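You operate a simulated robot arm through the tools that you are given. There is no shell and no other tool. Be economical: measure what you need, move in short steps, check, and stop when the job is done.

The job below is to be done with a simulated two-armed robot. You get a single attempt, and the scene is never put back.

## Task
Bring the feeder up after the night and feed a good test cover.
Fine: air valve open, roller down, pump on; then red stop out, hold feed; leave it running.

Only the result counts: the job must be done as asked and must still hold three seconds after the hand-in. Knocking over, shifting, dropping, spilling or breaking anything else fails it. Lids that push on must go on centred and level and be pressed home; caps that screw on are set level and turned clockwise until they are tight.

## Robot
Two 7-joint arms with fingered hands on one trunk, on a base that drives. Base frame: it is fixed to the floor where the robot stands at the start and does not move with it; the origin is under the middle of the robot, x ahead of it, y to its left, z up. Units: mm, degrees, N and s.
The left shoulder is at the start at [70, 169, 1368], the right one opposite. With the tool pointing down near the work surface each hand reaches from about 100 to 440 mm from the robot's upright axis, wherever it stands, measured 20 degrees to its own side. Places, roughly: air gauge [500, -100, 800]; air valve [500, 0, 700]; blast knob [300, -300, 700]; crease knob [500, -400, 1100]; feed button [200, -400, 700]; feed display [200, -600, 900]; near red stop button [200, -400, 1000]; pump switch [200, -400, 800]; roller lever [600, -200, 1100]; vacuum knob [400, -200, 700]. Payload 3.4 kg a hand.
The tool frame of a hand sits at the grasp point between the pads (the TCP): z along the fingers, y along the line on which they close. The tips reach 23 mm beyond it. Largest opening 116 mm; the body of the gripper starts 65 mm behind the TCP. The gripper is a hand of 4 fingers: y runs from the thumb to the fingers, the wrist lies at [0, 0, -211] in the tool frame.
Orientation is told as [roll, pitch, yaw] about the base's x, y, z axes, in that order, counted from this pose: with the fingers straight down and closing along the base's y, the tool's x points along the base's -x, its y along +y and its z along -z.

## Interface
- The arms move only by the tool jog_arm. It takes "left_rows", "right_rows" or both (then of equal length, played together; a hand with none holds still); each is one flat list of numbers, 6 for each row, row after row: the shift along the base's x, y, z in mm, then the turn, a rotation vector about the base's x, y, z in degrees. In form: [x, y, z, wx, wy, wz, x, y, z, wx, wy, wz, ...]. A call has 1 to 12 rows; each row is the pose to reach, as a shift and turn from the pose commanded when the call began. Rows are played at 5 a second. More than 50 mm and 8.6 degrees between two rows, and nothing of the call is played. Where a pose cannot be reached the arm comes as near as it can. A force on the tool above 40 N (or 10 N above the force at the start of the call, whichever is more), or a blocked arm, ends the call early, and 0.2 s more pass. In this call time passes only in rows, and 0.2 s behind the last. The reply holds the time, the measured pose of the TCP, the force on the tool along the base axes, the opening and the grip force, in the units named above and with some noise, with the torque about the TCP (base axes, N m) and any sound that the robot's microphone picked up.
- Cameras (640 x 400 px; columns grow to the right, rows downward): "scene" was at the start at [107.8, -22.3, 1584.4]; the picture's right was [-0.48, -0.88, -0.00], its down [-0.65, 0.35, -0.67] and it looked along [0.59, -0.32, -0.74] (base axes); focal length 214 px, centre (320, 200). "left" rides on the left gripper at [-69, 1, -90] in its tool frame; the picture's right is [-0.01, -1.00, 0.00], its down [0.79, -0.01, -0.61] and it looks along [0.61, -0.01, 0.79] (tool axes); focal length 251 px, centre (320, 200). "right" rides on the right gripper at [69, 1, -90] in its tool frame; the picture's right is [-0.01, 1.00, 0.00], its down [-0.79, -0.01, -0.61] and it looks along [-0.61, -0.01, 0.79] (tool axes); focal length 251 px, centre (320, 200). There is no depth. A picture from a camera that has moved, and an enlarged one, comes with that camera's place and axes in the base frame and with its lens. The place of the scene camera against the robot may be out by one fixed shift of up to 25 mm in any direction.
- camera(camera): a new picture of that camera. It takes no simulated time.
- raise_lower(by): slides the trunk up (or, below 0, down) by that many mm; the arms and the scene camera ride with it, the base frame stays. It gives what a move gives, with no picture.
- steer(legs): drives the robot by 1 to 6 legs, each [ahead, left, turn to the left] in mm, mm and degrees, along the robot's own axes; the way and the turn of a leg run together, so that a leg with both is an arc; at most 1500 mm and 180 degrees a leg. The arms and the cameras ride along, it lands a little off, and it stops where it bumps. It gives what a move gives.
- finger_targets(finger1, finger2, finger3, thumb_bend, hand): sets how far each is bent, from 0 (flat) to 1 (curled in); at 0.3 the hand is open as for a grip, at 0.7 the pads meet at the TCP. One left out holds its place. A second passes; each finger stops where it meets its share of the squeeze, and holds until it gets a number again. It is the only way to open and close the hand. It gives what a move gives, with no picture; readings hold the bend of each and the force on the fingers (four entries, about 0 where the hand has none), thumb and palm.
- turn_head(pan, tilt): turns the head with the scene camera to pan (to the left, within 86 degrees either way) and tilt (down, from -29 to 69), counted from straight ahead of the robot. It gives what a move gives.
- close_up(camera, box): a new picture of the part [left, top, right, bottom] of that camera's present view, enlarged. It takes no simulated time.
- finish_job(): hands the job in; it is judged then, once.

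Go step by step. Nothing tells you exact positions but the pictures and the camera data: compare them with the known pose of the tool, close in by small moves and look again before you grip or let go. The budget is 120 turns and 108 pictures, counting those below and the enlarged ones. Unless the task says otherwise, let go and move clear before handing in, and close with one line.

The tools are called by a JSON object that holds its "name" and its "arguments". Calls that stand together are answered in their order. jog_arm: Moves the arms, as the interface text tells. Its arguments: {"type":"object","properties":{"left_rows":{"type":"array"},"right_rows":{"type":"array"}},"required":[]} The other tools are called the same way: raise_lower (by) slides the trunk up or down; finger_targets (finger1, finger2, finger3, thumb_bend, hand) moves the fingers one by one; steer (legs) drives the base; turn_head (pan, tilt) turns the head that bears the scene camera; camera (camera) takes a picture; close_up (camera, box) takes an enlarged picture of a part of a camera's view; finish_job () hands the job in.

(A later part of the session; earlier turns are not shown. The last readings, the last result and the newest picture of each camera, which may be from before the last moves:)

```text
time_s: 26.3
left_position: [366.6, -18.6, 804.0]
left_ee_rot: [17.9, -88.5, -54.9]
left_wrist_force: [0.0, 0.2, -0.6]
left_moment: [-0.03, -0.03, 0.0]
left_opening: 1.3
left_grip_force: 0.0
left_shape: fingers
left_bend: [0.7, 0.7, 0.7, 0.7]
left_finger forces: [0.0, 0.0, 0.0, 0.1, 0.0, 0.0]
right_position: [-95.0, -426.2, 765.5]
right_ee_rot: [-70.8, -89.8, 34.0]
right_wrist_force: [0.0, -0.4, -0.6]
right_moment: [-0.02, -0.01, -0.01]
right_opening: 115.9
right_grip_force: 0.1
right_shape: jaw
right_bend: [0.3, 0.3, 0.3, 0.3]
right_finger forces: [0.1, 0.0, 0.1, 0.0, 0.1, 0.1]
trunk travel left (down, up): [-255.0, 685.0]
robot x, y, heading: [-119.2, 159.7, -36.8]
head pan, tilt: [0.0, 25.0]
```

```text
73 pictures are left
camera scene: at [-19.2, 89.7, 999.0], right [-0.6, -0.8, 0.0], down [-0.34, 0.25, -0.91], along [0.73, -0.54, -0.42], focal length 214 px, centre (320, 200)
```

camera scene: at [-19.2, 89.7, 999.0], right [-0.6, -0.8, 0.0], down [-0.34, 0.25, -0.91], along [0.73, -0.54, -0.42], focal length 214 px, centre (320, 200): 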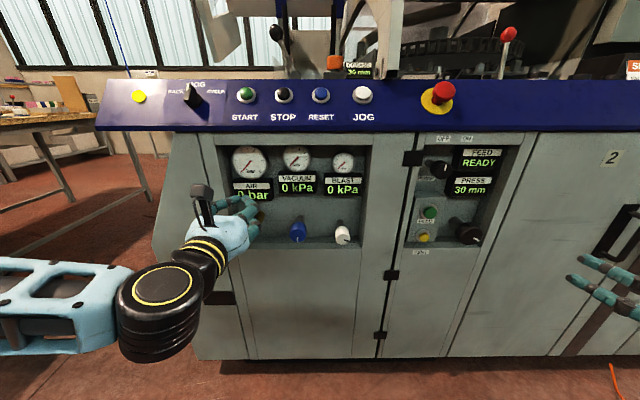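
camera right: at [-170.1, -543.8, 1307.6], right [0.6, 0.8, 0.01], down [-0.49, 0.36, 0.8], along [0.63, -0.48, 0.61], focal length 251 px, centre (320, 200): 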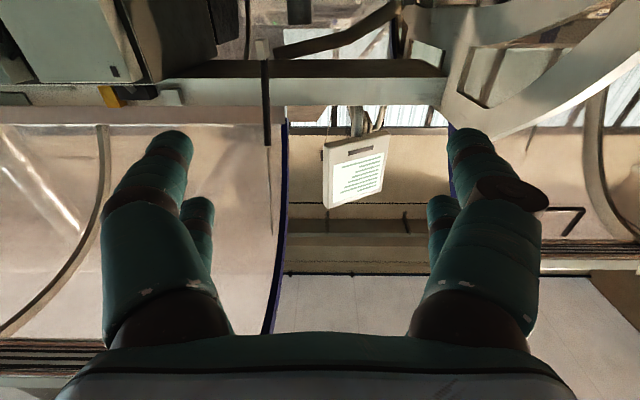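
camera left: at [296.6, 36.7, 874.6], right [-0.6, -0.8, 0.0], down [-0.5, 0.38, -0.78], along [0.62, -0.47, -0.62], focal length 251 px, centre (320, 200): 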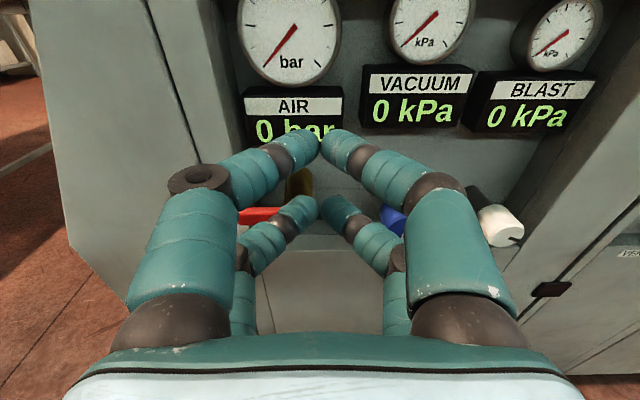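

The arm is back in its good posture at L 205. I drive left 70, lower to put the fingertips just above the handle level, and look.

{"name": "steer", "arguments": {"legs": [[0, 65, 0]]}}

{"name": "raise_lower", "arguments": {"by": -50}}

{"name": "steer", "arguments": {"legs": [[50, 0, 0]]}}

{"name": "camera", "arguments": {"camera": "left"}}

```text
time_s: 27.3
left_position: [405.8, 35.9, 802.9]
left_ee_rot: [15.2, -88.6, -52.4]
left_wrist_force: [-0.4, 0.9, -0.1]
left_moment: [0.0, 0.03, 0.0]
left_opening: 1.3
left_grip_force: 0.0
left_shape: fingers
left_bend: [0.7, 0.7, 0.7, 0.7]
left_finger forces: [0.0, 0.1, 0.0, 0.0, 0.0, 0.0]
right_position: [-55.0, -373.0, 766.1]
right_ee_rot: [-77.5, -89.8, 40.6]
right_wrist_force: [-0.7, 0.6, -0.8]
right_moment: [0.02, 0.03, -0.03]
right_opening: 116.2
right_grip_force: 0.1
right_shape: jaw
right_bend: [0.3, 0.3, 0.3, 0.3]
right_finger forces: [0.0, 0.0, 0.0, 0.1, 0.1, 0.0]
trunk travel left (down, up): [-255.0, 685.0]
robot x, y, heading: [-85.1, 210.3, -36.6]
head pan, tilt: [0.0, 25.0]
```

```text
time_s: 28.2
left_position: [406.7, 35.6, 754.1]
left_ee_rot: [17.6, -88.6, -55.0]
left_wrist_force: [-0.1, -0.1, -0.4]
left_moment: [0.01, 0.02, -0.01]
left_opening: 1.0
left_grip_force: 0.1
left_shape: fingers
left_bend: [0.7, 0.7, 0.7, 0.7]
left_finger forces: [0.1, 0.0, 0.0, 0.0, 0.0, 0.1]
right_position: [-56.1, -374.0, 716.2]
right_ee_rot: [-76.7, -89.8, 39.9]
right_wrist_force: [1.4, -0.5, -0.5]
right_moment: [-0.02, 0.0, 0.0]
right_opening: 116.3
right_grip_force: 0.1
right_shape: jaw
right_bend: [0.3, 0.3, 0.3, 0.3]
right_finger forces: [0.1, 0.0, 0.1, 0.0, 0.0, 0.0]
trunk travel left (down, up): [-205.0, 735.0]
robot x, y, heading: [-83.2, 211.6, -36.6]
head pan, tilt: [0.0, 25.0]
```

```text
time_s: 29.1
left_position: [445.9, 5.6, 753.2]
left_ee_rot: [17.0, -88.6, -54.4]
left_wrist_force: [-1.1, 0.5, 0.4]
left_moment: [-0.02, 0.02, -0.02]
left_opening: 1.2
left_grip_force: 0.0
left_shape: fingers
left_bend: [0.7, 0.7, 0.7, 0.7]
left_finger forces: [0.1, 0.0, 0.0, 0.1, 0.0, 0.1]
right_position: [-15.8, -404.2, 715.7]
right_ee_rot: [-64.4, -89.8, 27.6]
right_wrist_force: [0.6, 0.7, 0.0]
right_moment: [-0.01, -0.03, -0.01]
right_opening: 115.9
right_grip_force: 0.1
right_shape: jaw
right_bend: [0.3, 0.3, 0.3, 0.3]
right_finger forces: [0.0, 0.0, 0.0, 0.0, 0.0, 0.0]
trunk travel left (down, up): [-205.0, 735.0]
robot x, y, heading: [-39.8, 182.7, -36.7]
head pan, tilt: [0.0, 25.0]
```

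```text
72 pictures are left
camera left: at [376.1, 59.3, 824.2], right [-0.6, -0.8, 0.0], down [-0.5, 0.38, -0.78], along [0.62, -0.47, -0.63], focal length 251 px, centre (320, 200)
```

left: 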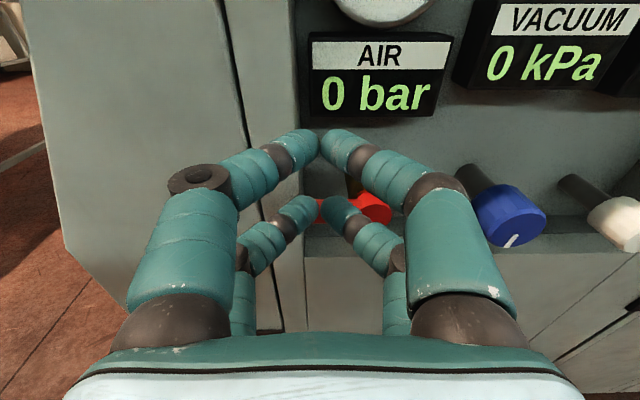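

Fingertips are just above and in front of the handle. I move ahead 48 mm, then press the handle's left end down with the trunk.

{"name": "steer", "arguments": {"legs": [[50, 5, 0]]}}

{"name": "raise_lower", "arguments": {"by": -45}}

{"name": "camera", "arguments": {"camera": "left"}}

```text
time_s: 30.1
left_position: [489.0, -19.6, 753.9]
left_ee_rot: [16.9, -88.7, -54.2]
left_wrist_force: [-0.7, -0.4, -0.2]
left_moment: [0.04, 0.0, 0.02]
left_opening: 0.9
left_grip_force: 0.1
left_shape: fingers
left_bend: [0.7, 0.7, 0.7, 0.7]
left_finger forces: [0.0, 0.1, 0.0, 0.0, 0.0, 0.0]
right_position: [25.4, -429.2, 715.5]
right_ee_rot: [-64.5, -89.8, 27.6]
right_wrist_force: [-0.4, 0.2, 0.0]
right_moment: [0.01, -0.02, 0.03]
right_opening: 115.9
right_grip_force: 0.0
right_shape: jaw
right_bend: [0.3, 0.3, 0.3, 0.3]
right_finger forces: [0.0, 0.0, 0.1, 0.0, 0.1, 0.1]
trunk travel left (down, up): [-205.0, 735.0]
robot x, y, heading: [-1.2, 163.3, -36.9]
head pan, tilt: [0.0, 25.0]
```

```text
time_s: 30.9
left_position: [489.3, -20.4, 708.9]
left_ee_rot: [17.1, -88.6, -54.4]
left_wrist_force: [-0.2, 0.2, -0.6]
left_moment: [-0.02, 0.01, -0.03]
left_opening: 0.8
left_grip_force: 0.4
left_shape: fingers
left_bend: [0.7, 0.7, 0.7, 0.7]
left_finger forces: [0.0, 0.1, 0.3, 0.0, 0.0, 0.0]
right_position: [25.9, -428.6, 670.9]
right_ee_rot: [-73.1, -89.8, 36.3]
right_wrist_force: [0.3, 1.2, 0.6]
right_moment: [-0.02, 0.0, -0.01]
right_opening: 115.9
right_grip_force: 0.0
right_shape: jaw
right_bend: [0.3, 0.3, 0.3, 0.3]
right_finger forces: [0.0, 0.1, 0.1, 0.0, 0.0, 0.1]
trunk travel left (down, up): [-160.0, 780.0]
robot x, y, heading: [0.1, 157.6, -36.6]
head pan, tilt: [0.0, 25.0]
```

```text
71 pictures are left
camera left: at [417.7, 33.8, 779.1], right [-0.61, -0.8, 0.0], down [-0.5, 0.38, -0.78], along [0.62, -0.47, -0.63], focal length 251 px, centre (320, 200)
```

left: 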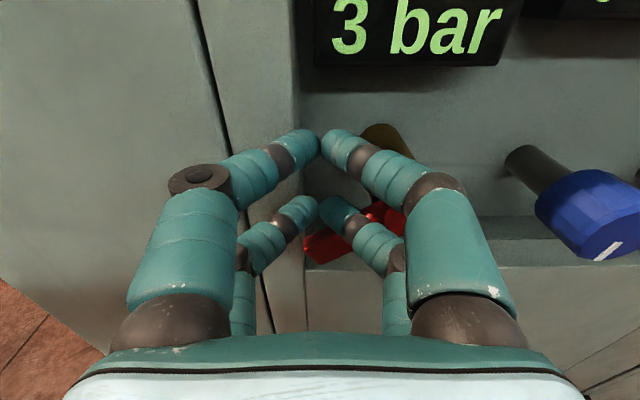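

Air already reads 3 bar and the handle is coming down. I keep pressing to finish the quarter turn.

{"name": "raise_lower", "arguments": {"by": -25}}

{"name": "steer", "arguments": {"legs": [[0, -25, 0]]}}

{"name": "camera", "arguments": {"camera": "left"}}

{"name": "camera", "arguments": {"camera": "scene"}}

```text
time_s: 31.6
left_position: [488.5, -20.3, 683.1]
left_ee_rot: [17.0, -88.6, -54.3]
left_wrist_force: [-0.5, 0.7, 0.4]
left_moment: [0.03, 0.06, -0.03]
left_opening: 1.0
left_grip_force: 0.8
left_shape: fingers
left_bend: [0.7, 0.7, 0.7, 0.7]
left_finger forces: [0.1, 0.0, 1.4, 0.0, 0.0, 0.0]
right_position: [26.4, -428.4, 645.3]
right_ee_rot: [-74.7, -89.8, 37.8]
right_wrist_force: [0.5, -0.3, 0.4]
right_moment: [0.02, -0.01, -0.01]
right_opening: 116.0
right_grip_force: 0.0
right_shape: jaw
right_bend: [0.3, 0.3, 0.3, 0.3]
right_finger forces: [0.0, 0.0, 0.0, 0.1, 0.0, 0.0]
trunk travel left (down, up): [-135.0, 805.0]
robot x, y, heading: [2.1, 157.0, -36.7]
head pan, tilt: [0.0, 25.0]
```

```text
time_s: 32.4
left_position: [474.2, -38.9, 683.4]
left_ee_rot: [11.5, -88.7, -48.7]
left_wrist_force: [1.3, 20.0, -1.0]
left_moment: [-0.05, 0.04, -0.01]
left_opening: 0.3
left_grip_force: 11.6
left_shape: fingers
left_bend: [0.68, 0.67, 0.73, 0.75]
left_finger forces: [0.1, 0.0, 9.9, 0.0, 13.9, 0.1]
right_position: [11.6, -448.2, 647.3]
right_ee_rot: [-95.7, -89.7, 58.8]
right_wrist_force: [0.4, 0.5, 0.6]
right_moment: [0.0, 0.0, 0.0]
right_opening: 116.0
right_grip_force: 0.1
right_shape: jaw
right_bend: [0.3, 0.3, 0.3, 0.3]
right_finger forces: [0.0, 0.0, 0.0, 0.0, 0.0, 0.0]
trunk travel left (down, up): [-135.0, 805.0]
robot x, y, heading: [-14.5, 133.8, -36.7]
head pan, tilt: [0.0, 25.0]
```

```text
70 pictures are left
camera left: at [403.1, 16.1, 754.5], right [-0.6, -0.8, 0.0], down [-0.5, 0.37, -0.78], along [0.62, -0.47, -0.62], focal length 251 px, centre (320, 200)
```

left: 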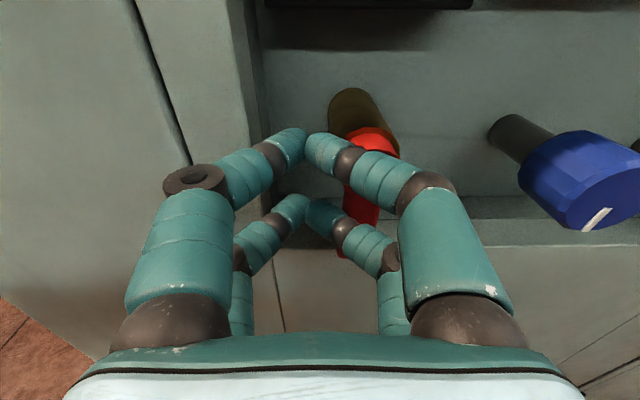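

```text
69 pictures are left
camera scene: at [87.1, 69.3, 879.2], right [-0.6, -0.8, 0.0], down [-0.34, 0.25, -0.91], along [0.73, -0.54, -0.42], focal length 214 px, centre (320, 200)
```

scene: 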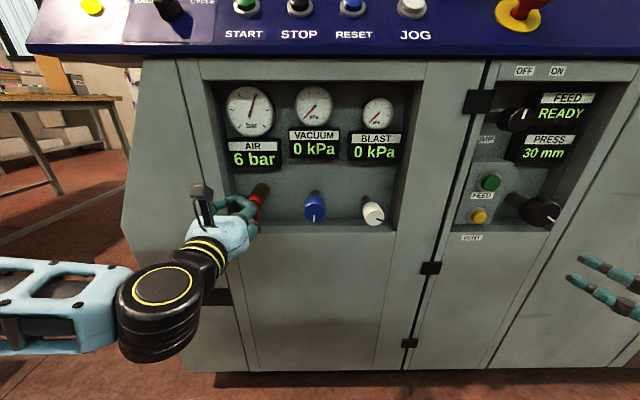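

Air reads 6 bar with the handle straight down at its stop. I back away and raise the trunk to inspect the roller lever from above.

{"name": "steer", "arguments": {"legs": [[0, 25, 0], [-180, 0, 0]]}}

{"name": "raise_lower", "arguments": {"by": 400}}

{"name": "raise_lower", "arguments": {"by": 200}}

{"name": "camera", "arguments": {"camera": "scene"}}

{"name": "camera", "arguments": {"camera": "left"}}

```text
time_s: 34.4
left_position: [341.7, 88.9, 683.2]
left_ee_rot: [16.9, -88.6, -54.2]
left_wrist_force: [-0.2, -1.2, -0.3]
left_moment: [0.02, -0.01, -0.02]
left_opening: 1.2
left_grip_force: 0.1
left_shape: fingers
left_bend: [0.7, 0.7, 0.7, 0.7]
left_finger forces: [0.1, 0.0, 0.1, 0.1, 0.0, 0.0]
right_position: [-121.9, -319.8, 644.5]
right_ee_rot: [-74.2, -89.9, 37.1]
right_wrist_force: [0.5, -0.2, -0.6]
right_moment: [0.0, 0.0, 0.03]
right_opening: 115.8
right_grip_force: 0.0
right_shape: jaw
right_bend: [0.3, 0.3, 0.3, 0.3]
right_finger forces: [0.0, 0.1, 0.0, 0.0, 0.0, 0.1]
trunk travel left (down, up): [-135.0, 805.0]
robot x, y, heading: [-145.9, 264.5, -37.0]
head pan, tilt: [0.0, 25.0]
```

```text
time_s: 38.2
left_position: [341.6, 89.4, 1084.2]
left_ee_rot: [16.9, -88.6, -54.3]
left_wrist_force: [-0.5, -0.2, -0.6]
left_moment: [-0.01, -0.01, 0.0]
left_opening: 1.0
left_grip_force: 0.0
left_shape: fingers
left_bend: [0.7, 0.7, 0.7, 0.7]
left_finger forces: [0.1, 0.0, 0.0, 0.0, 0.1, 0.1]
right_position: [-121.6, -319.9, 1045.3]
right_ee_rot: [-70.6, -89.8, 33.7]
right_wrist_force: [-0.5, 0.0, -0.7]
right_moment: [0.01, 0.02, 0.0]
right_opening: 115.8
right_grip_force: 0.0
right_shape: jaw
right_bend: [0.3, 0.3, 0.3, 0.3]
right_finger forces: [0.0, 0.0, 0.0, 0.0, 0.0, 0.0]
trunk travel left (down, up): [-535.0, 405.0]
robot x, y, heading: [-146.8, 266.0, -37.0]
head pan, tilt: [0.0, 25.0]
```

```text
time_s: 40.4
left_position: [340.8, 88.6, 1283.1]
left_ee_rot: [16.9, -88.5, -54.2]
left_wrist_force: [0.1, -0.4, 0.2]
left_moment: [0.0, -0.02, 0.01]
left_opening: 0.9
left_grip_force: 0.0
left_shape: fingers
left_bend: [0.7, 0.7, 0.7, 0.7]
left_finger forces: [0.1, 0.0, 0.0, 0.0, 0.0, 0.2]
right_position: [-122.0, -320.4, 1244.3]
right_ee_rot: [-70.3, -89.8, 33.3]
right_wrist_force: [0.5, 0.0, 0.5]
right_moment: [-0.03, 0.0, -0.01]
right_opening: 116.1
right_grip_force: 0.1
right_shape: jaw
right_bend: [0.3, 0.3, 0.3, 0.3]
right_finger forces: [0.0, 0.0, 0.0, 0.0, 0.0, 0.1]
trunk travel left (down, up): [-735.0, 205.0]
robot x, y, heading: [-143.6, 267.8, -37.0]
head pan, tilt: [0.0, 25.0]
```

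```text
68 pictures are left
camera scene: at [-45.0, 196.6, 1478.9], right [-0.6, -0.8, 0.0], down [-0.34, 0.25, -0.91], along [0.72, -0.54, -0.42], focal length 214 px, centre (320, 200)
```

scene: 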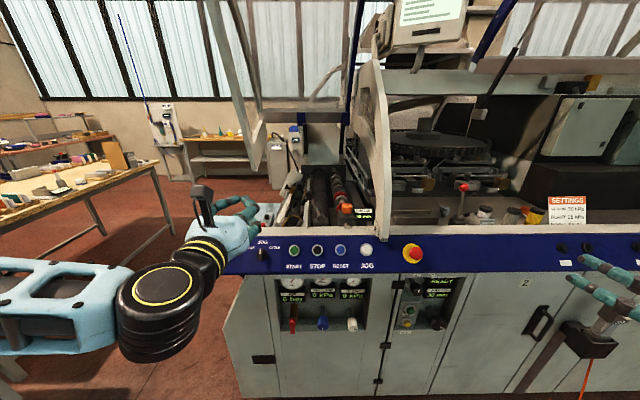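

```text
67 pictures are left
camera left: at [271.0, 142.9, 1354.3], right [-0.61, -0.8, 0.0], down [-0.5, 0.38, -0.78], along [0.62, -0.47, -0.62], focal length 251 px, centre (320, 200)
```

left: 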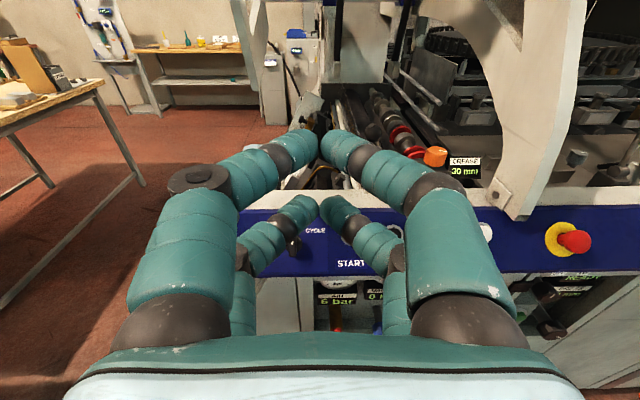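

I zoom from the head on the roller assembly.

{"name": "close_up", "arguments": {"camera": "scene", "box": [245, 140, 405, 240]}}

{"name": "steer", "arguments": {"legs": [[0, -200, 0]]}}

{"name": "camera", "arguments": {"camera": "left"}}

```text
4.00 times, centred on (325, 190) of scene
camera zoom: at [-45.0, 196.6, 1478.9], right [-0.6, -0.8, 0.0], down [-0.34, 0.25, -0.91], along [0.72, -0.54, -0.42], focal length 858 px, centre (300, 240)
```

zoom: 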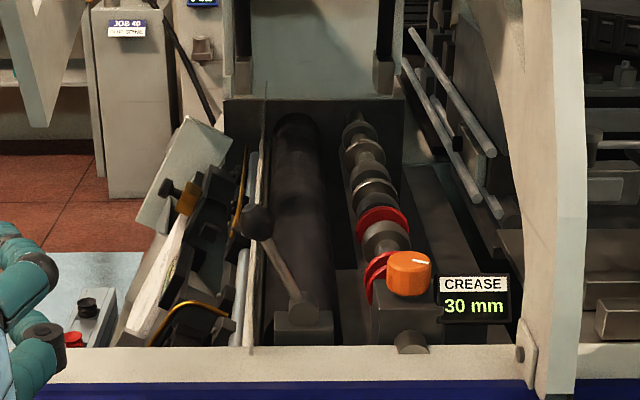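

```text
time_s: 41.9
left_position: [227.5, -63.2, 1283.7]
left_ee_rot: [12.2, -88.7, -49.5]
left_wrist_force: [0.4, 0.0, -0.4]
left_moment: [-0.02, -0.01, -0.01]
left_opening: 1.3
left_grip_force: 0.0
left_shape: fingers
left_bend: [0.7, 0.7, 0.7, 0.7]
left_finger forces: [0.0, 0.0, 0.1, 0.1, 0.0, 0.0]
right_position: [-235.3, -469.8, 1245.9]
right_ee_rot: [-78.7, -89.7, 41.7]
right_wrist_force: [-0.2, 0.9, -0.5]
right_moment: [0.02, -0.01, -0.01]
right_opening: 116.1
right_grip_force: 0.0
right_shape: jaw
right_bend: [0.3, 0.3, 0.3, 0.3]
right_finger forces: [0.0, 0.0, 0.0, 0.0, 0.0, 0.1]
trunk travel left (down, up): [-735.0, 205.0]
robot x, y, heading: [-262.5, 113.3, -36.9]
head pan, tilt: [0.0, 25.0]
```

```text
65 pictures are left
camera left: at [157.1, -8.8, 1354.0], right [-0.61, -0.8, 0.0], down [-0.5, 0.38, -0.78], along [0.62, -0.47, -0.62], focal length 251 px, centre (320, 200)
```

left: 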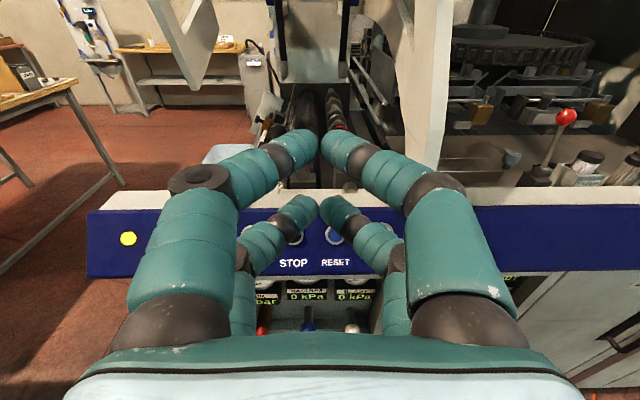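

The lever's ball is about F 586, L 170, z 1155, tilted left from its pivot at L 130. First I fold the right hand back to its safe down-pointing pose.

{"name": "jog_arm", "arguments": {"right_rows": [-9, 6.7, 0, 4.91, 6.55, 0, -18, 13.5, 0, 9.82, 13.1, 0, -27, 20.2, 0, 14.73, 19.64, 0, -36, 27, 0, 19.64, 26.18, 0, -45, 33.6, 0, 24.55, 32.73, 0, -54, 40.4, 0, 29.45, 39.27, 0, -63, 47, 0, 34.36, 45.82, 0, -72, 54, 0, 39.27, 52.36, 0, -81, 60.5, 0, 44.18, 58.91, 0, -90, 67.3, 0, 49.09, 65.45, 0, -99, 74, 0, 54, 72, 0]}}

{"name": "steer", "arguments": {"legs": [[0, 140, 0], [250, 0, 0]]}}

{"name": "camera", "arguments": {"camera": "left"}}

{"name": "camera", "arguments": {"camera": "scene"}}

```text
time_s: 44.3
left_position: [226.9, -65.0, 1283.2]
left_ee_rot: [16.9, -88.6, -54.2]
left_wrist_force: [1.0, -0.2, 0.8]
left_moment: [0.0, -0.02, 0.02]
left_opening: 1.0
left_grip_force: 0.0
left_shape: fingers
left_bend: [0.7, 0.7, 0.7, 0.7]
left_finger forces: [0.0, 0.0, 0.1, 0.1, 0.1, 0.1]
right_position: [-345.6, -380.7, 887.4]
right_ee_rot: [-0.2, -1.0, -36.6]
right_wrist_force: [0.8, -0.4, -0.2]
right_moment: [0.04, 0.02, -0.01]
right_opening: 116.1
right_grip_force: 0.1
right_shape: jaw
right_bend: [0.3, 0.3, 0.3, 0.3]
right_finger forces: [0.0, 0.0, 0.1, 0.0, 0.0, 0.0]
right hand out of reach, approached as far as the arm can: row 1, 2, 3, 4, 5, 6, 7, 8, 9, 10, 11
trunk travel left (down, up): [-735.0, 205.0]
robot x, y, heading: [-264.3, 113.3, -37.0]
head pan, tilt: [0.0, 25.0]
```

```text
time_s: 47.1
left_position: [511.6, -102.3, 1283.7]
left_ee_rot: [17.0, -88.7, -54.3]
left_wrist_force: [0.1, -0.5, 0.2]
left_moment: [0.01, 0.02, -0.06]
left_opening: 1.3
left_grip_force: 0.0
left_shape: fingers
left_bend: [0.7, 0.7, 0.7, 0.7]
left_finger forces: [0.1, 0.0, 0.0, 0.0, 0.0, 0.0]
right_position: [-62.4, -417.2, 889.4]
right_ee_rot: [-0.2, -1.0, -36.7]
right_wrist_force: [-0.2, 0.5, 0.7]
right_moment: [0.03, 0.0, 0.0]
right_opening: 116.1
right_grip_force: 0.0
right_shape: jaw
right_bend: [0.3, 0.3, 0.3, 0.3]
right_finger forces: [0.0, 0.0, 0.1, 0.1, 0.1, 0.1]
trunk travel left (down, up): [-735.0, 205.0]
robot x, y, heading: [22.0, 75.3, -37.1]
head pan, tilt: [0.0, 25.0]
```

```text
64 pictures are left
camera left: at [441.1, -48.0, 1354.8], right [-0.61, -0.79, 0.0], down [-0.5, 0.38, -0.78], along [0.62, -0.48, -0.62], focal length 251 px, centre (320, 200)
```

left: 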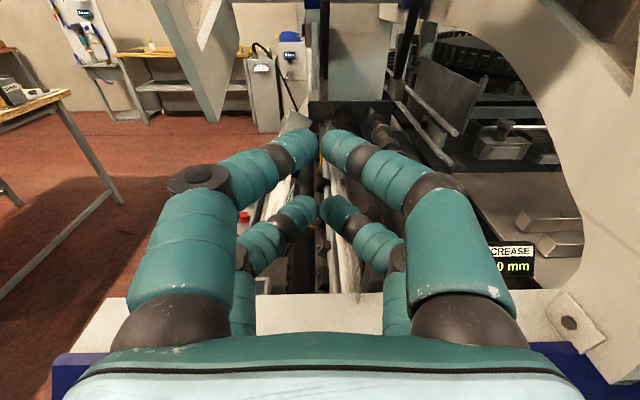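

```text
63 pictures are left
camera scene: at [125.1, 6.3, 1479.2], right [-0.6, -0.8, 0.0], down [-0.34, 0.25, -0.91], along [0.72, -0.55, -0.42], focal length 214 px, centre (320, 200)
```

scene: 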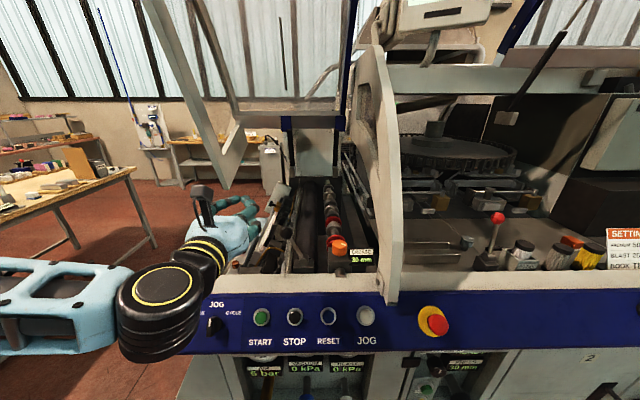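

The hand is above and left of the lever. I approach further: ahead 70 and down 90, then look.

{"name": "steer", "arguments": {"legs": [[70, 0, 0]]}}

{"name": "raise_lower", "arguments": {"by": -85}}

{"name": "camera", "arguments": {"camera": "left"}}

{"name": "close_up", "arguments": {"camera": "scene", "box": [160, 90, 400, 240]}}

```text
time_s: 48.1
left_position: [564.0, -144.5, 1285.3]
left_ee_rot: [19.3, -88.8, -56.8]
left_wrist_force: [-0.2, 0.8, 0.4]
left_moment: [0.02, 0.01, -0.01]
left_opening: 1.1
left_grip_force: 0.1
left_shape: fingers
left_bend: [0.7, 0.7, 0.7, 0.7]
left_finger forces: [0.0, 0.1, 0.0, 0.1, 0.0, 0.0]
right_position: [-8.5, -457.7, 889.1]
right_ee_rot: [-0.2, -1.3, -37.0]
right_wrist_force: [-0.2, -0.8, 0.2]
right_moment: [0.01, -0.01, -0.02]
right_opening: 116.2
right_grip_force: 0.1
right_shape: jaw
right_bend: [0.3, 0.3, 0.3, 0.3]
right_finger forces: [0.0, 0.0, 0.0, 0.0, 0.0, 0.0]
trunk travel left (down, up): [-735.0, 205.0]
robot x, y, heading: [78.6, 32.1, -37.1]
head pan, tilt: [0.0, 25.0]
```

```text
time_s: 49.3
left_position: [568.1, -147.7, 1198.7]
left_ee_rot: [16.9, -88.6, -54.4]
left_wrist_force: [0.6, 0.1, 0.0]
left_moment: [0.0, 0.02, 0.01]
left_opening: 1.4
left_grip_force: 0.1
left_shape: fingers
left_bend: [0.7, 0.7, 0.7, 0.7]
left_finger forces: [0.0, 0.0, 0.0, 0.1, 0.1, 0.1]
right_position: [-5.6, -459.9, 804.1]
right_ee_rot: [-0.2, -1.0, -37.0]
right_wrist_force: [0.0, 0.0, -0.5]
right_moment: [-0.02, -0.01, 0.03]
right_opening: 116.0
right_grip_force: 0.1
right_shape: jaw
right_bend: [0.3, 0.3, 0.3, 0.3]
right_finger forces: [0.0, 0.0, 0.0, 0.1, 0.0, 0.0]
trunk travel left (down, up): [-650.0, 290.0]
robot x, y, heading: [84.4, 33.0, -37.5]
head pan, tilt: [0.0, 25.0]
```

```text
62 pictures are left
camera left: at [497.9, -92.8, 1269.3], right [-0.61, -0.79, 0.0], down [-0.5, 0.38, -0.78], along [0.62, -0.48, -0.62], focal length 251 px, centre (320, 200)
```

left: 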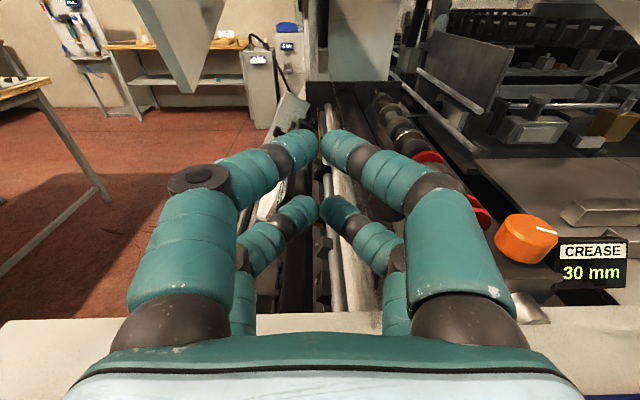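

```text
2.67 times, centred on (280, 165) of scene
camera zoom: at [182.2, -37.8, 1394.0], right [-0.6, -0.8, 0.0], down [-0.34, 0.26, -0.91], along [0.72, -0.55, -0.42], focal length 572 px, centre (427, 293)
```

zoom: 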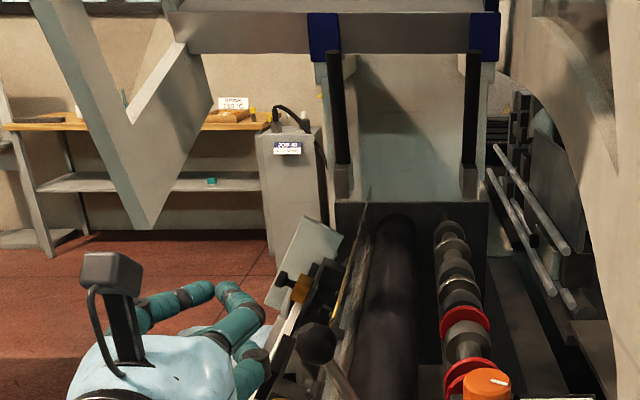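

Ball position confirmed (F 586, L 172, z 1154). I move in beside it, then nudge right with the arm.

{"name": "steer", "arguments": {"legs": [[30, 0, 0]]}}

{"name": "raise_lower", "arguments": {"by": -33}}

{"name": "jog_arm", "arguments": {"left_rows": [-6, -8, 0, 0, 0, 0, -12, -16, 0, 0, 0, 0, -18, -24, 0, 0, 0, 0, -24, -32, 0, 0, 0, 0, -30, -40, 0, 0, 0, 0]}}

{"name": "close_up", "arguments": {"camera": "scene", "box": [160, 90, 400, 240]}}

{"name": "camera", "arguments": {"camera": "left"}}

```text
time_s: 50.2
left_position: [588.5, -163.3, 1199.8]
left_ee_rot: [19.9, -88.8, -57.5]
left_wrist_force: [-0.2, 0.5, 0.7]
left_moment: [-0.01, -0.02, 0.0]
left_opening: 1.2
left_grip_force: 0.2
left_shape: fingers
left_bend: [0.7, 0.7, 0.7, 0.7]
left_finger forces: [0.1, 0.0, 0.1, 0.0, 0.0, 0.0]
right_position: [13.9, -476.7, 804.4]
right_ee_rot: [-0.1, -1.2, -37.0]
right_wrist_force: [0.0, 0.2, 0.2]
right_moment: [-0.03, 0.03, -0.01]
right_opening: 116.1
right_grip_force: 0.1
right_shape: jaw
right_bend: [0.3, 0.3, 0.3, 0.3]
right_finger forces: [0.0, 0.1, 0.0, 0.0, 0.0, 0.0]
trunk travel left (down, up): [-650.0, 290.0]
robot x, y, heading: [103.5, 13.3, -37.3]
head pan, tilt: [0.0, 25.0]
```

```text
time_s: 50.9
left_position: [591.0, -164.5, 1165.6]
left_ee_rot: [16.9, -88.6, -54.5]
left_wrist_force: [0.6, 0.1, -0.1]
left_moment: [0.0, 0.0, -0.03]
left_opening: 1.3
left_grip_force: 0.1
left_shape: fingers
left_bend: [0.7, 0.7, 0.7, 0.7]
left_finger forces: [0.0, 0.0, 0.0, 0.0, 0.0, 0.0]
right_position: [17.1, -477.2, 770.3]
right_ee_rot: [-0.2, -0.9, -37.1]
right_wrist_force: [0.7, -0.4, 0.8]
right_moment: [0.0, 0.03, 0.03]
right_opening: 115.9
right_grip_force: 0.0
right_shape: jaw
right_bend: [0.3, 0.3, 0.3, 0.3]
right_finger forces: [0.1, 0.0, 0.0, 0.0, 0.0, 0.0]
trunk travel left (down, up): [-617.0, 323.0]
robot x, y, heading: [106.1, 14.2, -37.2]
head pan, tilt: [0.0, 25.0]
```

```text
time_s: 52.1
left_position: [559.6, -203.6, 1164.9]
left_ee_rot: [16.4, -88.8, -54.0]
left_wrist_force: [-2.2, 2.4, 0.1]
left_moment: [0.04, 0.04, 0.04]
left_opening: 1.4
left_grip_force: 1.8
left_shape: fingers
left_bend: [0.7, 0.69, 0.71, 0.7]
left_finger forces: [0.0, 0.0, 3.7, 0.0, 0.0, 0.0]
right_position: [17.8, -478.0, 771.4]
right_ee_rot: [-0.2, -1.1, -37.0]
right_wrist_force: [0.3, 0.1, 0.2]
right_moment: [-0.01, 0.0, 0.01]
right_opening: 116.1
right_grip_force: 0.1
right_shape: jaw
right_bend: [0.3, 0.3, 0.3, 0.3]
right_finger forces: [0.0, 0.1, 0.0, 0.1, 0.0, 0.0]
trunk travel left (down, up): [-617.0, 323.0]
robot x, y, heading: [103.9, 12.6, -37.0]
head pan, tilt: [0.0, 25.0]
```

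```text
2.67 times, centred on (280, 165) of scene
camera zoom: at [204.8, -54.8, 1361.1], right [-0.6, -0.8, 0.0], down [-0.34, 0.26, -0.91], along [0.72, -0.55, -0.42], focal length 572 px, centre (427, 293)
```

zoom: 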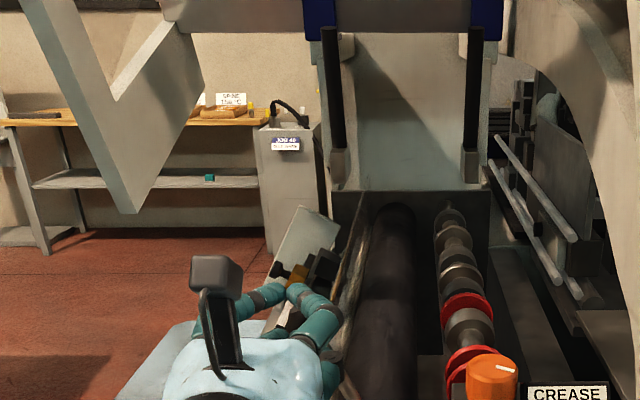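

```text
59 pictures are left
camera left: at [489.0, -149.8, 1235.5], right [-0.61, -0.79, 0.0], down [-0.5, 0.38, -0.78], along [0.62, -0.48, -0.62], focal length 251 px, centre (320, 200)
```

left: 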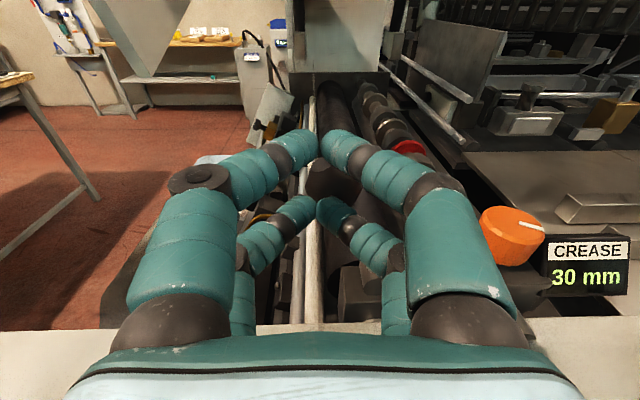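

Light contact (about 3 N) shows the fingers on the lever. I continue right.

{"name": "jog_arm", "arguments": {"left_rows": [-6, -8, 0, 0, 0, 0, -12, -16, 0, 0, 0, 0, -18, -24, 0, 0, 0, 0, -24, -32, 0, 0, 0, 0]}}

{"name": "camera", "arguments": {"camera": "scene"}}

{"name": "camera", "arguments": {"camera": "left"}}

```text
time_s: 53.1
left_position: [536.7, -235.1, 1166.1]
left_ee_rot: [18.0, -88.7, -55.6]
left_wrist_force: [-2.5, 2.2, 1.2]
left_moment: [0.01, 0.0, 0.05]
left_opening: 1.3
left_grip_force: 1.2
left_shape: fingers
left_bend: [0.7, 0.7, 0.7, 0.7]
left_finger forces: [0.1, 2.9, 0.1, 0.0, 0.0, 0.0]
right_position: [17.1, -476.2, 771.4]
right_ee_rot: [-0.3, -1.1, -37.1]
right_wrist_force: [0.3, -0.1, 0.3]
right_moment: [0.0, -0.01, 0.02]
right_opening: 116.4
right_grip_force: 0.1
right_shape: jaw
right_bend: [0.3, 0.3, 0.3, 0.3]
right_finger forces: [0.1, 0.1, 0.0, 0.0, 0.1, 0.1]
trunk travel left (down, up): [-617.0, 323.0]
robot x, y, heading: [103.4, 15.5, -37.3]
head pan, tilt: [0.0, 25.0]
```

```text
58 pictures are left
camera scene: at [204.5, -54.9, 1361.1], right [-0.6, -0.8, 0.0], down [-0.34, 0.26, -0.91], along [0.72, -0.55, -0.42], focal length 214 px, centre (320, 200)
```

scene: 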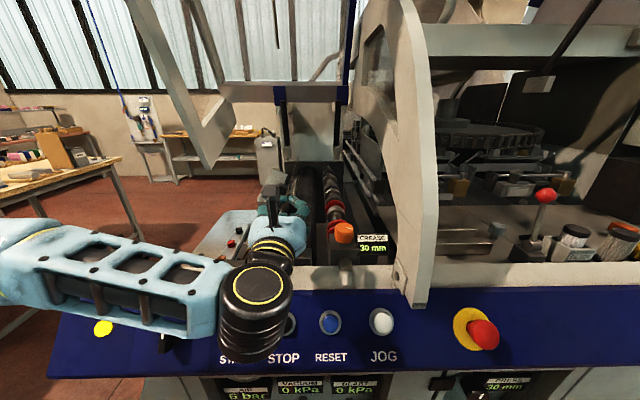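

```text
57 pictures are left
camera left: at [466.6, -181.6, 1236.2], right [-0.61, -0.79, 0.0], down [-0.5, 0.38, -0.78], along [0.62, -0.48, -0.62], focal length 251 px, centre (320, 200)
```

left: 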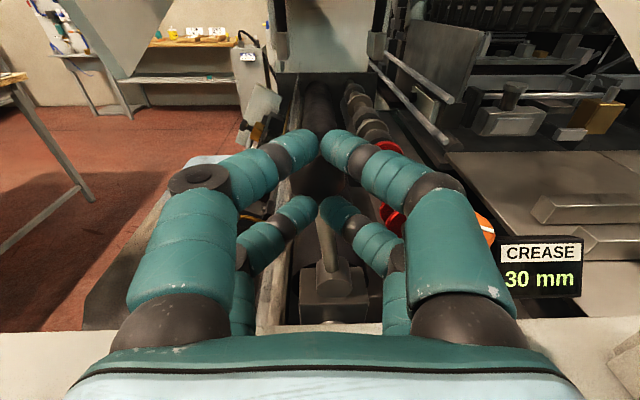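

The lever followed to about vertical. I carry on right another 60 mm, slightly down along the arc.

{"name": "jog_arm", "arguments": {"left_rows": [-6, -8, 0, 0, 0, 0, -12, -16, 0, 0, 0, 0, -18, -24, -2, 0, 0, 0, -24, -32, -5, 0, 0, 0, -30, -40, -9, 0, 0, 0, -36, -48, -14, 0, 0, 0]}}

{"name": "camera", "arguments": {"camera": "left"}}

{"name": "close_up", "arguments": {"camera": "scene", "box": [200, 140, 400, 265]}}

```text
time_s: 54.5
left_position: [501.5, -285.1, 1152.6]
left_ee_rot: [16.7, -88.8, -54.3]
left_wrist_force: [-0.4, 1.8, -0.7]
left_moment: [0.08, 0.01, 0.06]
left_opening: 1.4
left_grip_force: 1.3
left_shape: fingers
left_bend: [0.7, 0.68, 0.7, 0.7]
left_finger forces: [0.0, 2.3, 0.0, 0.0, 0.0, 0.1]
right_position: [16.6, -476.6, 770.9]
right_ee_rot: [-0.3, -1.0, -36.9]
right_wrist_force: [0.7, 0.3, -0.8]
right_moment: [-0.01, -0.02, -0.03]
right_opening: 116.2
right_grip_force: 0.1
right_shape: jaw
right_bend: [0.3, 0.3, 0.3, 0.3]
right_finger forces: [0.0, 0.0, 0.1, 0.0, 0.0, 0.0]
trunk travel left (down, up): [-617.0, 323.0]
robot x, y, heading: [105.7, 17.1, -37.0]
head pan, tilt: [0.0, 25.0]
```

```text
56 pictures are left
camera left: at [431.1, -230.5, 1222.9], right [-0.61, -0.79, 0.0], down [-0.5, 0.38, -0.78], along [0.62, -0.48, -0.62], focal length 251 px, centre (320, 200)
```

left: 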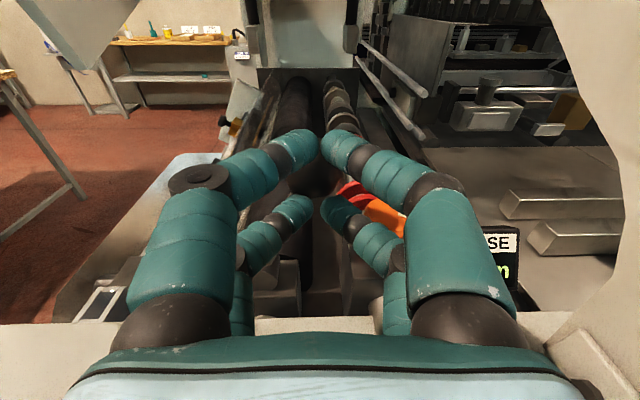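

```text
3.20 times, centred on (300, 202) of scene
camera zoom: at [205.5, -54.5, 1361.0], right [-0.6, -0.8, 0.0], down [-0.34, 0.25, -0.91], along [0.72, -0.55, -0.42], focal length 686 px, centre (384, 192)
```

zoom: 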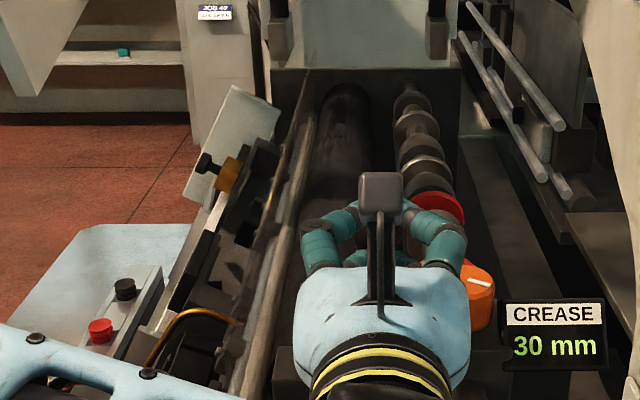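

The hand is now close to the crease knob, so I stop here, back the base straight out and look at where the lever stands.

{"name": "steer", "arguments": {"legs": [[-150, 0, 0]]}}

{"name": "camera", "arguments": {"camera": "scene"}}

{"name": "camera", "arguments": {"camera": "left"}}

```text
time_s: 55.9
left_position: [384.5, -195.3, 1152.1]
left_ee_rot: [17.0, -88.7, -54.2]
left_wrist_force: [-0.6, 0.3, 0.4]
left_moment: [0.0, -0.03, -0.04]
left_opening: 1.4
left_grip_force: 0.1
left_shape: fingers
left_bend: [0.7, 0.7, 0.7, 0.7]
left_finger forces: [0.0, 0.0, 0.1, 0.0, 0.1, 0.1]
right_position: [-98.9, -389.0, 770.9]
right_ee_rot: [-0.2, -1.0, -36.6]
right_wrist_force: [0.3, 0.3, 0.3]
right_moment: [-0.01, 0.0, -0.01]
right_opening: 116.2
right_grip_force: 0.1
right_shape: jaw
right_bend: [0.3, 0.3, 0.3, 0.3]
right_finger forces: [0.0, 0.1, 0.1, 0.1, 0.0, 0.1]
trunk travel left (down, up): [-617.0, 323.0]
robot x, y, heading: [-16.2, 108.0, -37.0]
head pan, tilt: [0.0, 25.0]
```

```text
54 pictures are left
camera scene: at [87.7, 34.1, 1360.9], right [-0.6, -0.8, 0.0], down [-0.34, 0.25, -0.91], along [0.72, -0.54, -0.42], focal length 214 px, centre (320, 200)
```

scene: 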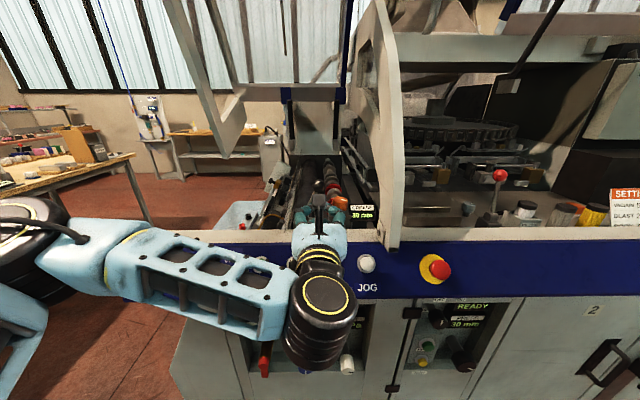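

```text
53 pictures are left
camera left: at [313.9, -141.0, 1222.5], right [-0.61, -0.79, 0.0], down [-0.5, 0.38, -0.78], along [0.62, -0.47, -0.63], focal length 251 px, centre (320, 200)
```

left: 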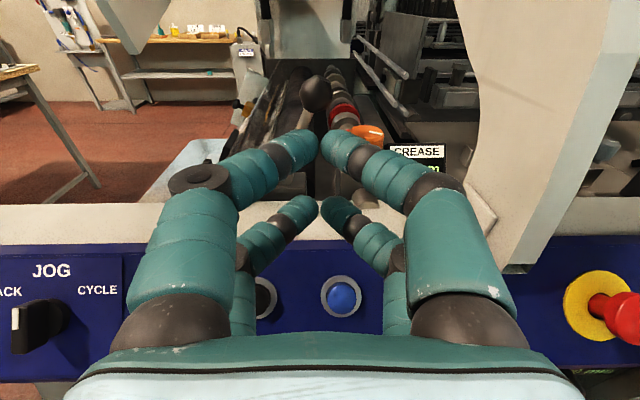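

The ball now stands at L≈80, mirrored to the right. I shift the base left out of the line and zoom to see the roller and the lever.

{"name": "steer", "arguments": {"legs": [[-60, 0, 0], [0, 200, 0]]}}

{"name": "raise_lower", "arguments": {"by": 120}}

{"name": "camera", "arguments": {"camera": "scene"}}

```text
time_s: 58.0
left_position: [452.8, -3.0, 1152.8]
left_ee_rot: [18.0, -88.6, -55.1]
left_wrist_force: [-0.1, 0.1, 0.5]
left_moment: [-0.02, 0.01, 0.0]
left_opening: 1.4
left_grip_force: 0.0
left_shape: fingers
left_bend: [0.7, 0.7, 0.7, 0.7]
left_finger forces: [0.0, 0.1, 0.0, 0.0, 0.0, 0.0]
right_position: [-30.2, -198.1, 771.1]
right_ee_rot: [-0.2, -0.9, -36.5]
right_wrist_force: [0.0, 0.8, 0.7]
right_moment: [0.0, -0.04, -0.01]
right_opening: 115.7
right_grip_force: 0.0
right_shape: jaw
right_bend: [0.3, 0.3, 0.3, 0.3]
right_finger forces: [0.0, 0.0, 0.1, 0.0, 0.0, 0.0]
trunk travel left (down, up): [-617.0, 323.0]
robot x, y, heading: [57.1, 294.5, -36.7]
head pan, tilt: [0.0, 25.0]
```

```text
time_s: 59.5
left_position: [453.7, -2.4, 1272.5]
left_ee_rot: [17.8, -88.6, -54.9]
left_wrist_force: [-0.6, 0.8, -0.5]
left_moment: [0.03, -0.02, -0.01]
left_opening: 1.5
left_grip_force: 0.0
left_shape: fingers
left_bend: [0.7, 0.7, 0.7, 0.7]
left_finger forces: [0.1, 0.0, 0.0, 0.0, 0.0, 0.0]
right_position: [-29.0, -198.2, 890.5]
right_ee_rot: [-0.2, -1.0, -36.5]
right_wrist_force: [0.3, 0.7, 0.9]
right_moment: [0.03, 0.0, -0.02]
right_opening: 115.8
right_grip_force: 0.0
right_shape: jaw
right_bend: [0.3, 0.3, 0.3, 0.3]
right_finger forces: [0.1, 0.0, 0.0, 0.0, 0.1, 0.0]
trunk travel left (down, up): [-737.0, 203.0]
robot x, y, heading: [50.7, 294.6, -36.7]
head pan, tilt: [0.0, 25.0]
```

```text
52 pictures are left
camera scene: at [154.8, 225.1, 1480.9], right [-0.6, -0.8, 0.0], down [-0.34, 0.25, -0.91], along [0.73, -0.54, -0.42], focal length 214 px, centre (320, 200)
```

scene: 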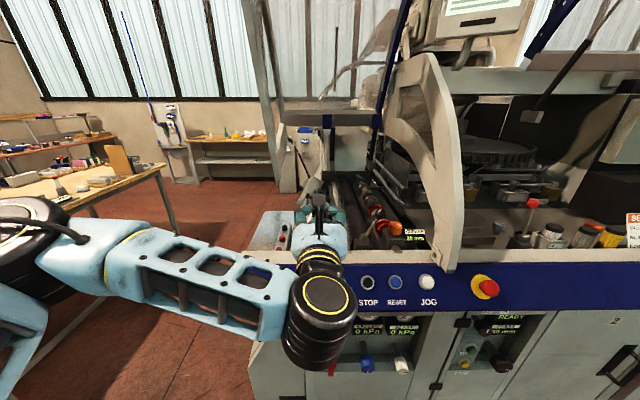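

{"name": "close_up", "arguments": {"camera": "scene", "box": [290, 150, 450, 250]}}

```text
4.00 times, centred on (370, 200) of scene
camera zoom: at [154.8, 225.1, 1480.9], right [-0.6, -0.8, 0.0], down [-0.34, 0.25, -0.91], along [0.73, -0.54, -0.42], focal length 858 px, centre (120, 200)
```

zoom: 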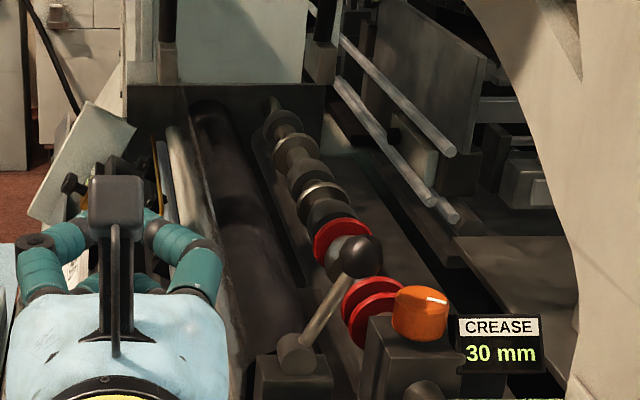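

The lever leans about 35° right. To be sure it is fully thrown, I'll push it once more from the left with the hand a little higher than the crease knob.

{"name": "steer", "arguments": {"legs": [[0, -137, 0], [200, 0, 0]]}}

{"name": "camera", "arguments": {"camera": "left"}}

```text
time_s: 62.0
left_position: [527.7, -229.6, 1273.8]
left_ee_rot: [18.2, -88.7, -55.4]
left_wrist_force: [0.2, 0.2, 0.5]
left_moment: [0.0, -0.01, 0.03]
left_opening: 1.2
left_grip_force: 0.1
left_shape: fingers
left_bend: [0.7, 0.7, 0.7, 0.7]
left_finger forces: [0.1, 0.0, 0.1, 0.1, 0.0, 0.0]
right_position: [44.3, -424.8, 891.2]
right_ee_rot: [-0.3, -1.1, -36.4]
right_wrist_force: [-0.4, -0.1, -0.7]
right_moment: [0.02, 0.0, -0.02]
right_opening: 116.1
right_grip_force: 0.0
right_shape: jaw
right_bend: [0.3, 0.3, 0.3, 0.3]
right_finger forces: [0.1, 0.0, 0.0, 0.0, 0.0, 0.1]
trunk travel left (down, up): [-737.0, 203.0]
robot x, y, heading: [127.3, 68.1, -36.6]
head pan, tilt: [0.0, 25.0]
```

```text
50 pictures are left
camera left: at [456.0, -175.1, 1343.4], right [-0.6, -0.8, 0.0], down [-0.5, 0.38, -0.78], along [0.62, -0.47, -0.62], focal length 251 px, centre (320, 200)
```

left: 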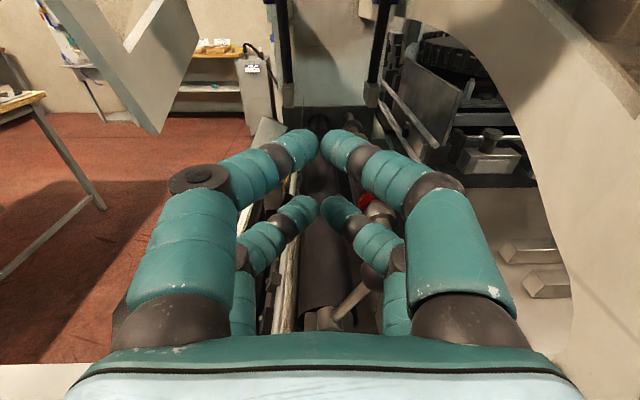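

I lower beside the ball and push right in small steps, watching the force.

{"name": "raise_lower", "arguments": {"by": -100}}

{"name": "jog_arm", "arguments": {"left_rows": [12, -9, 0, 0, 0, 0, 6, -17, 0, 0, 0, 0, 0, -25, 0, 0, 0, 0, -6, -33, 0, 0, 0, 0, -12, -41, 0, 0, 0, 0, -18, -49, 0, 0, 0, 0, -24, -57, 0, 0, 0, 0]}}

{"name": "camera", "arguments": {"camera": "left"}}

```text
time_s: 63.4
left_position: [528.1, -231.4, 1171.9]
left_ee_rot: [17.6, -88.6, -54.7]
left_wrist_force: [0.1, 0.7, -0.3]
left_moment: [0.0, 0.01, 0.01]
left_opening: 1.7
left_grip_force: 0.0
left_shape: fingers
left_bend: [0.7, 0.7, 0.7, 0.7]
left_finger forces: [0.1, 0.0, 0.1, 0.1, 0.0, 0.0]
right_position: [45.9, -425.9, 791.4]
right_ee_rot: [-0.3, -1.1, -36.4]
right_wrist_force: [0.1, 0.0, 0.5]
right_moment: [0.02, -0.01, 0.01]
right_opening: 115.9
right_grip_force: 0.1
right_shape: jaw
right_bend: [0.3, 0.3, 0.3, 0.3]
right_finger forces: [0.0, 0.1, 0.0, 0.0, 0.0, 0.0]
trunk travel left (down, up): [-637.0, 303.0]
robot x, y, heading: [129.3, 64.0, -36.8]
head pan, tilt: [0.0, 25.0]
```

```text
time_s: 65.0
left_position: [504.3, -286.4, 1173.1]
left_ee_rot: [17.3, -88.8, -54.6]
left_wrist_force: [-3.1, 8.4, 0.7]
left_moment: [0.22, 0.04, 0.11]
left_opening: 1.4
left_grip_force: 6.5
left_shape: fingers
left_bend: [0.7, 0.67, 0.73, 0.7]
left_finger forces: [0.0, 4.0, 7.8, 0.0, 0.0, 0.0]
right_position: [44.2, -424.3, 793.0]
right_ee_rot: [-0.3, -1.2, -36.5]
right_wrist_force: [0.0, 0.3, 0.6]
right_moment: [-0.01, 0.02, 0.01]
right_opening: 116.3
right_grip_force: 0.1
right_shape: jaw
right_bend: [0.3, 0.3, 0.3, 0.3]
right_finger forces: [0.0, 0.1, 0.0, 0.0, 0.0, 0.0]
trunk travel left (down, up): [-637.0, 303.0]
robot x, y, heading: [126.9, 66.6, -36.6]
head pan, tilt: [0.0, 25.0]
```

```text
49 pictures are left
camera left: at [433.6, -231.8, 1243.8], right [-0.6, -0.8, 0.0], down [-0.5, 0.37, -0.78], along [0.62, -0.47, -0.62], focal length 251 px, centre (320, 200)
```

left: 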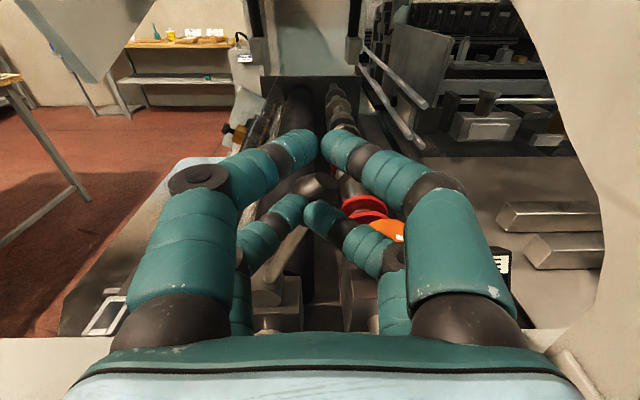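

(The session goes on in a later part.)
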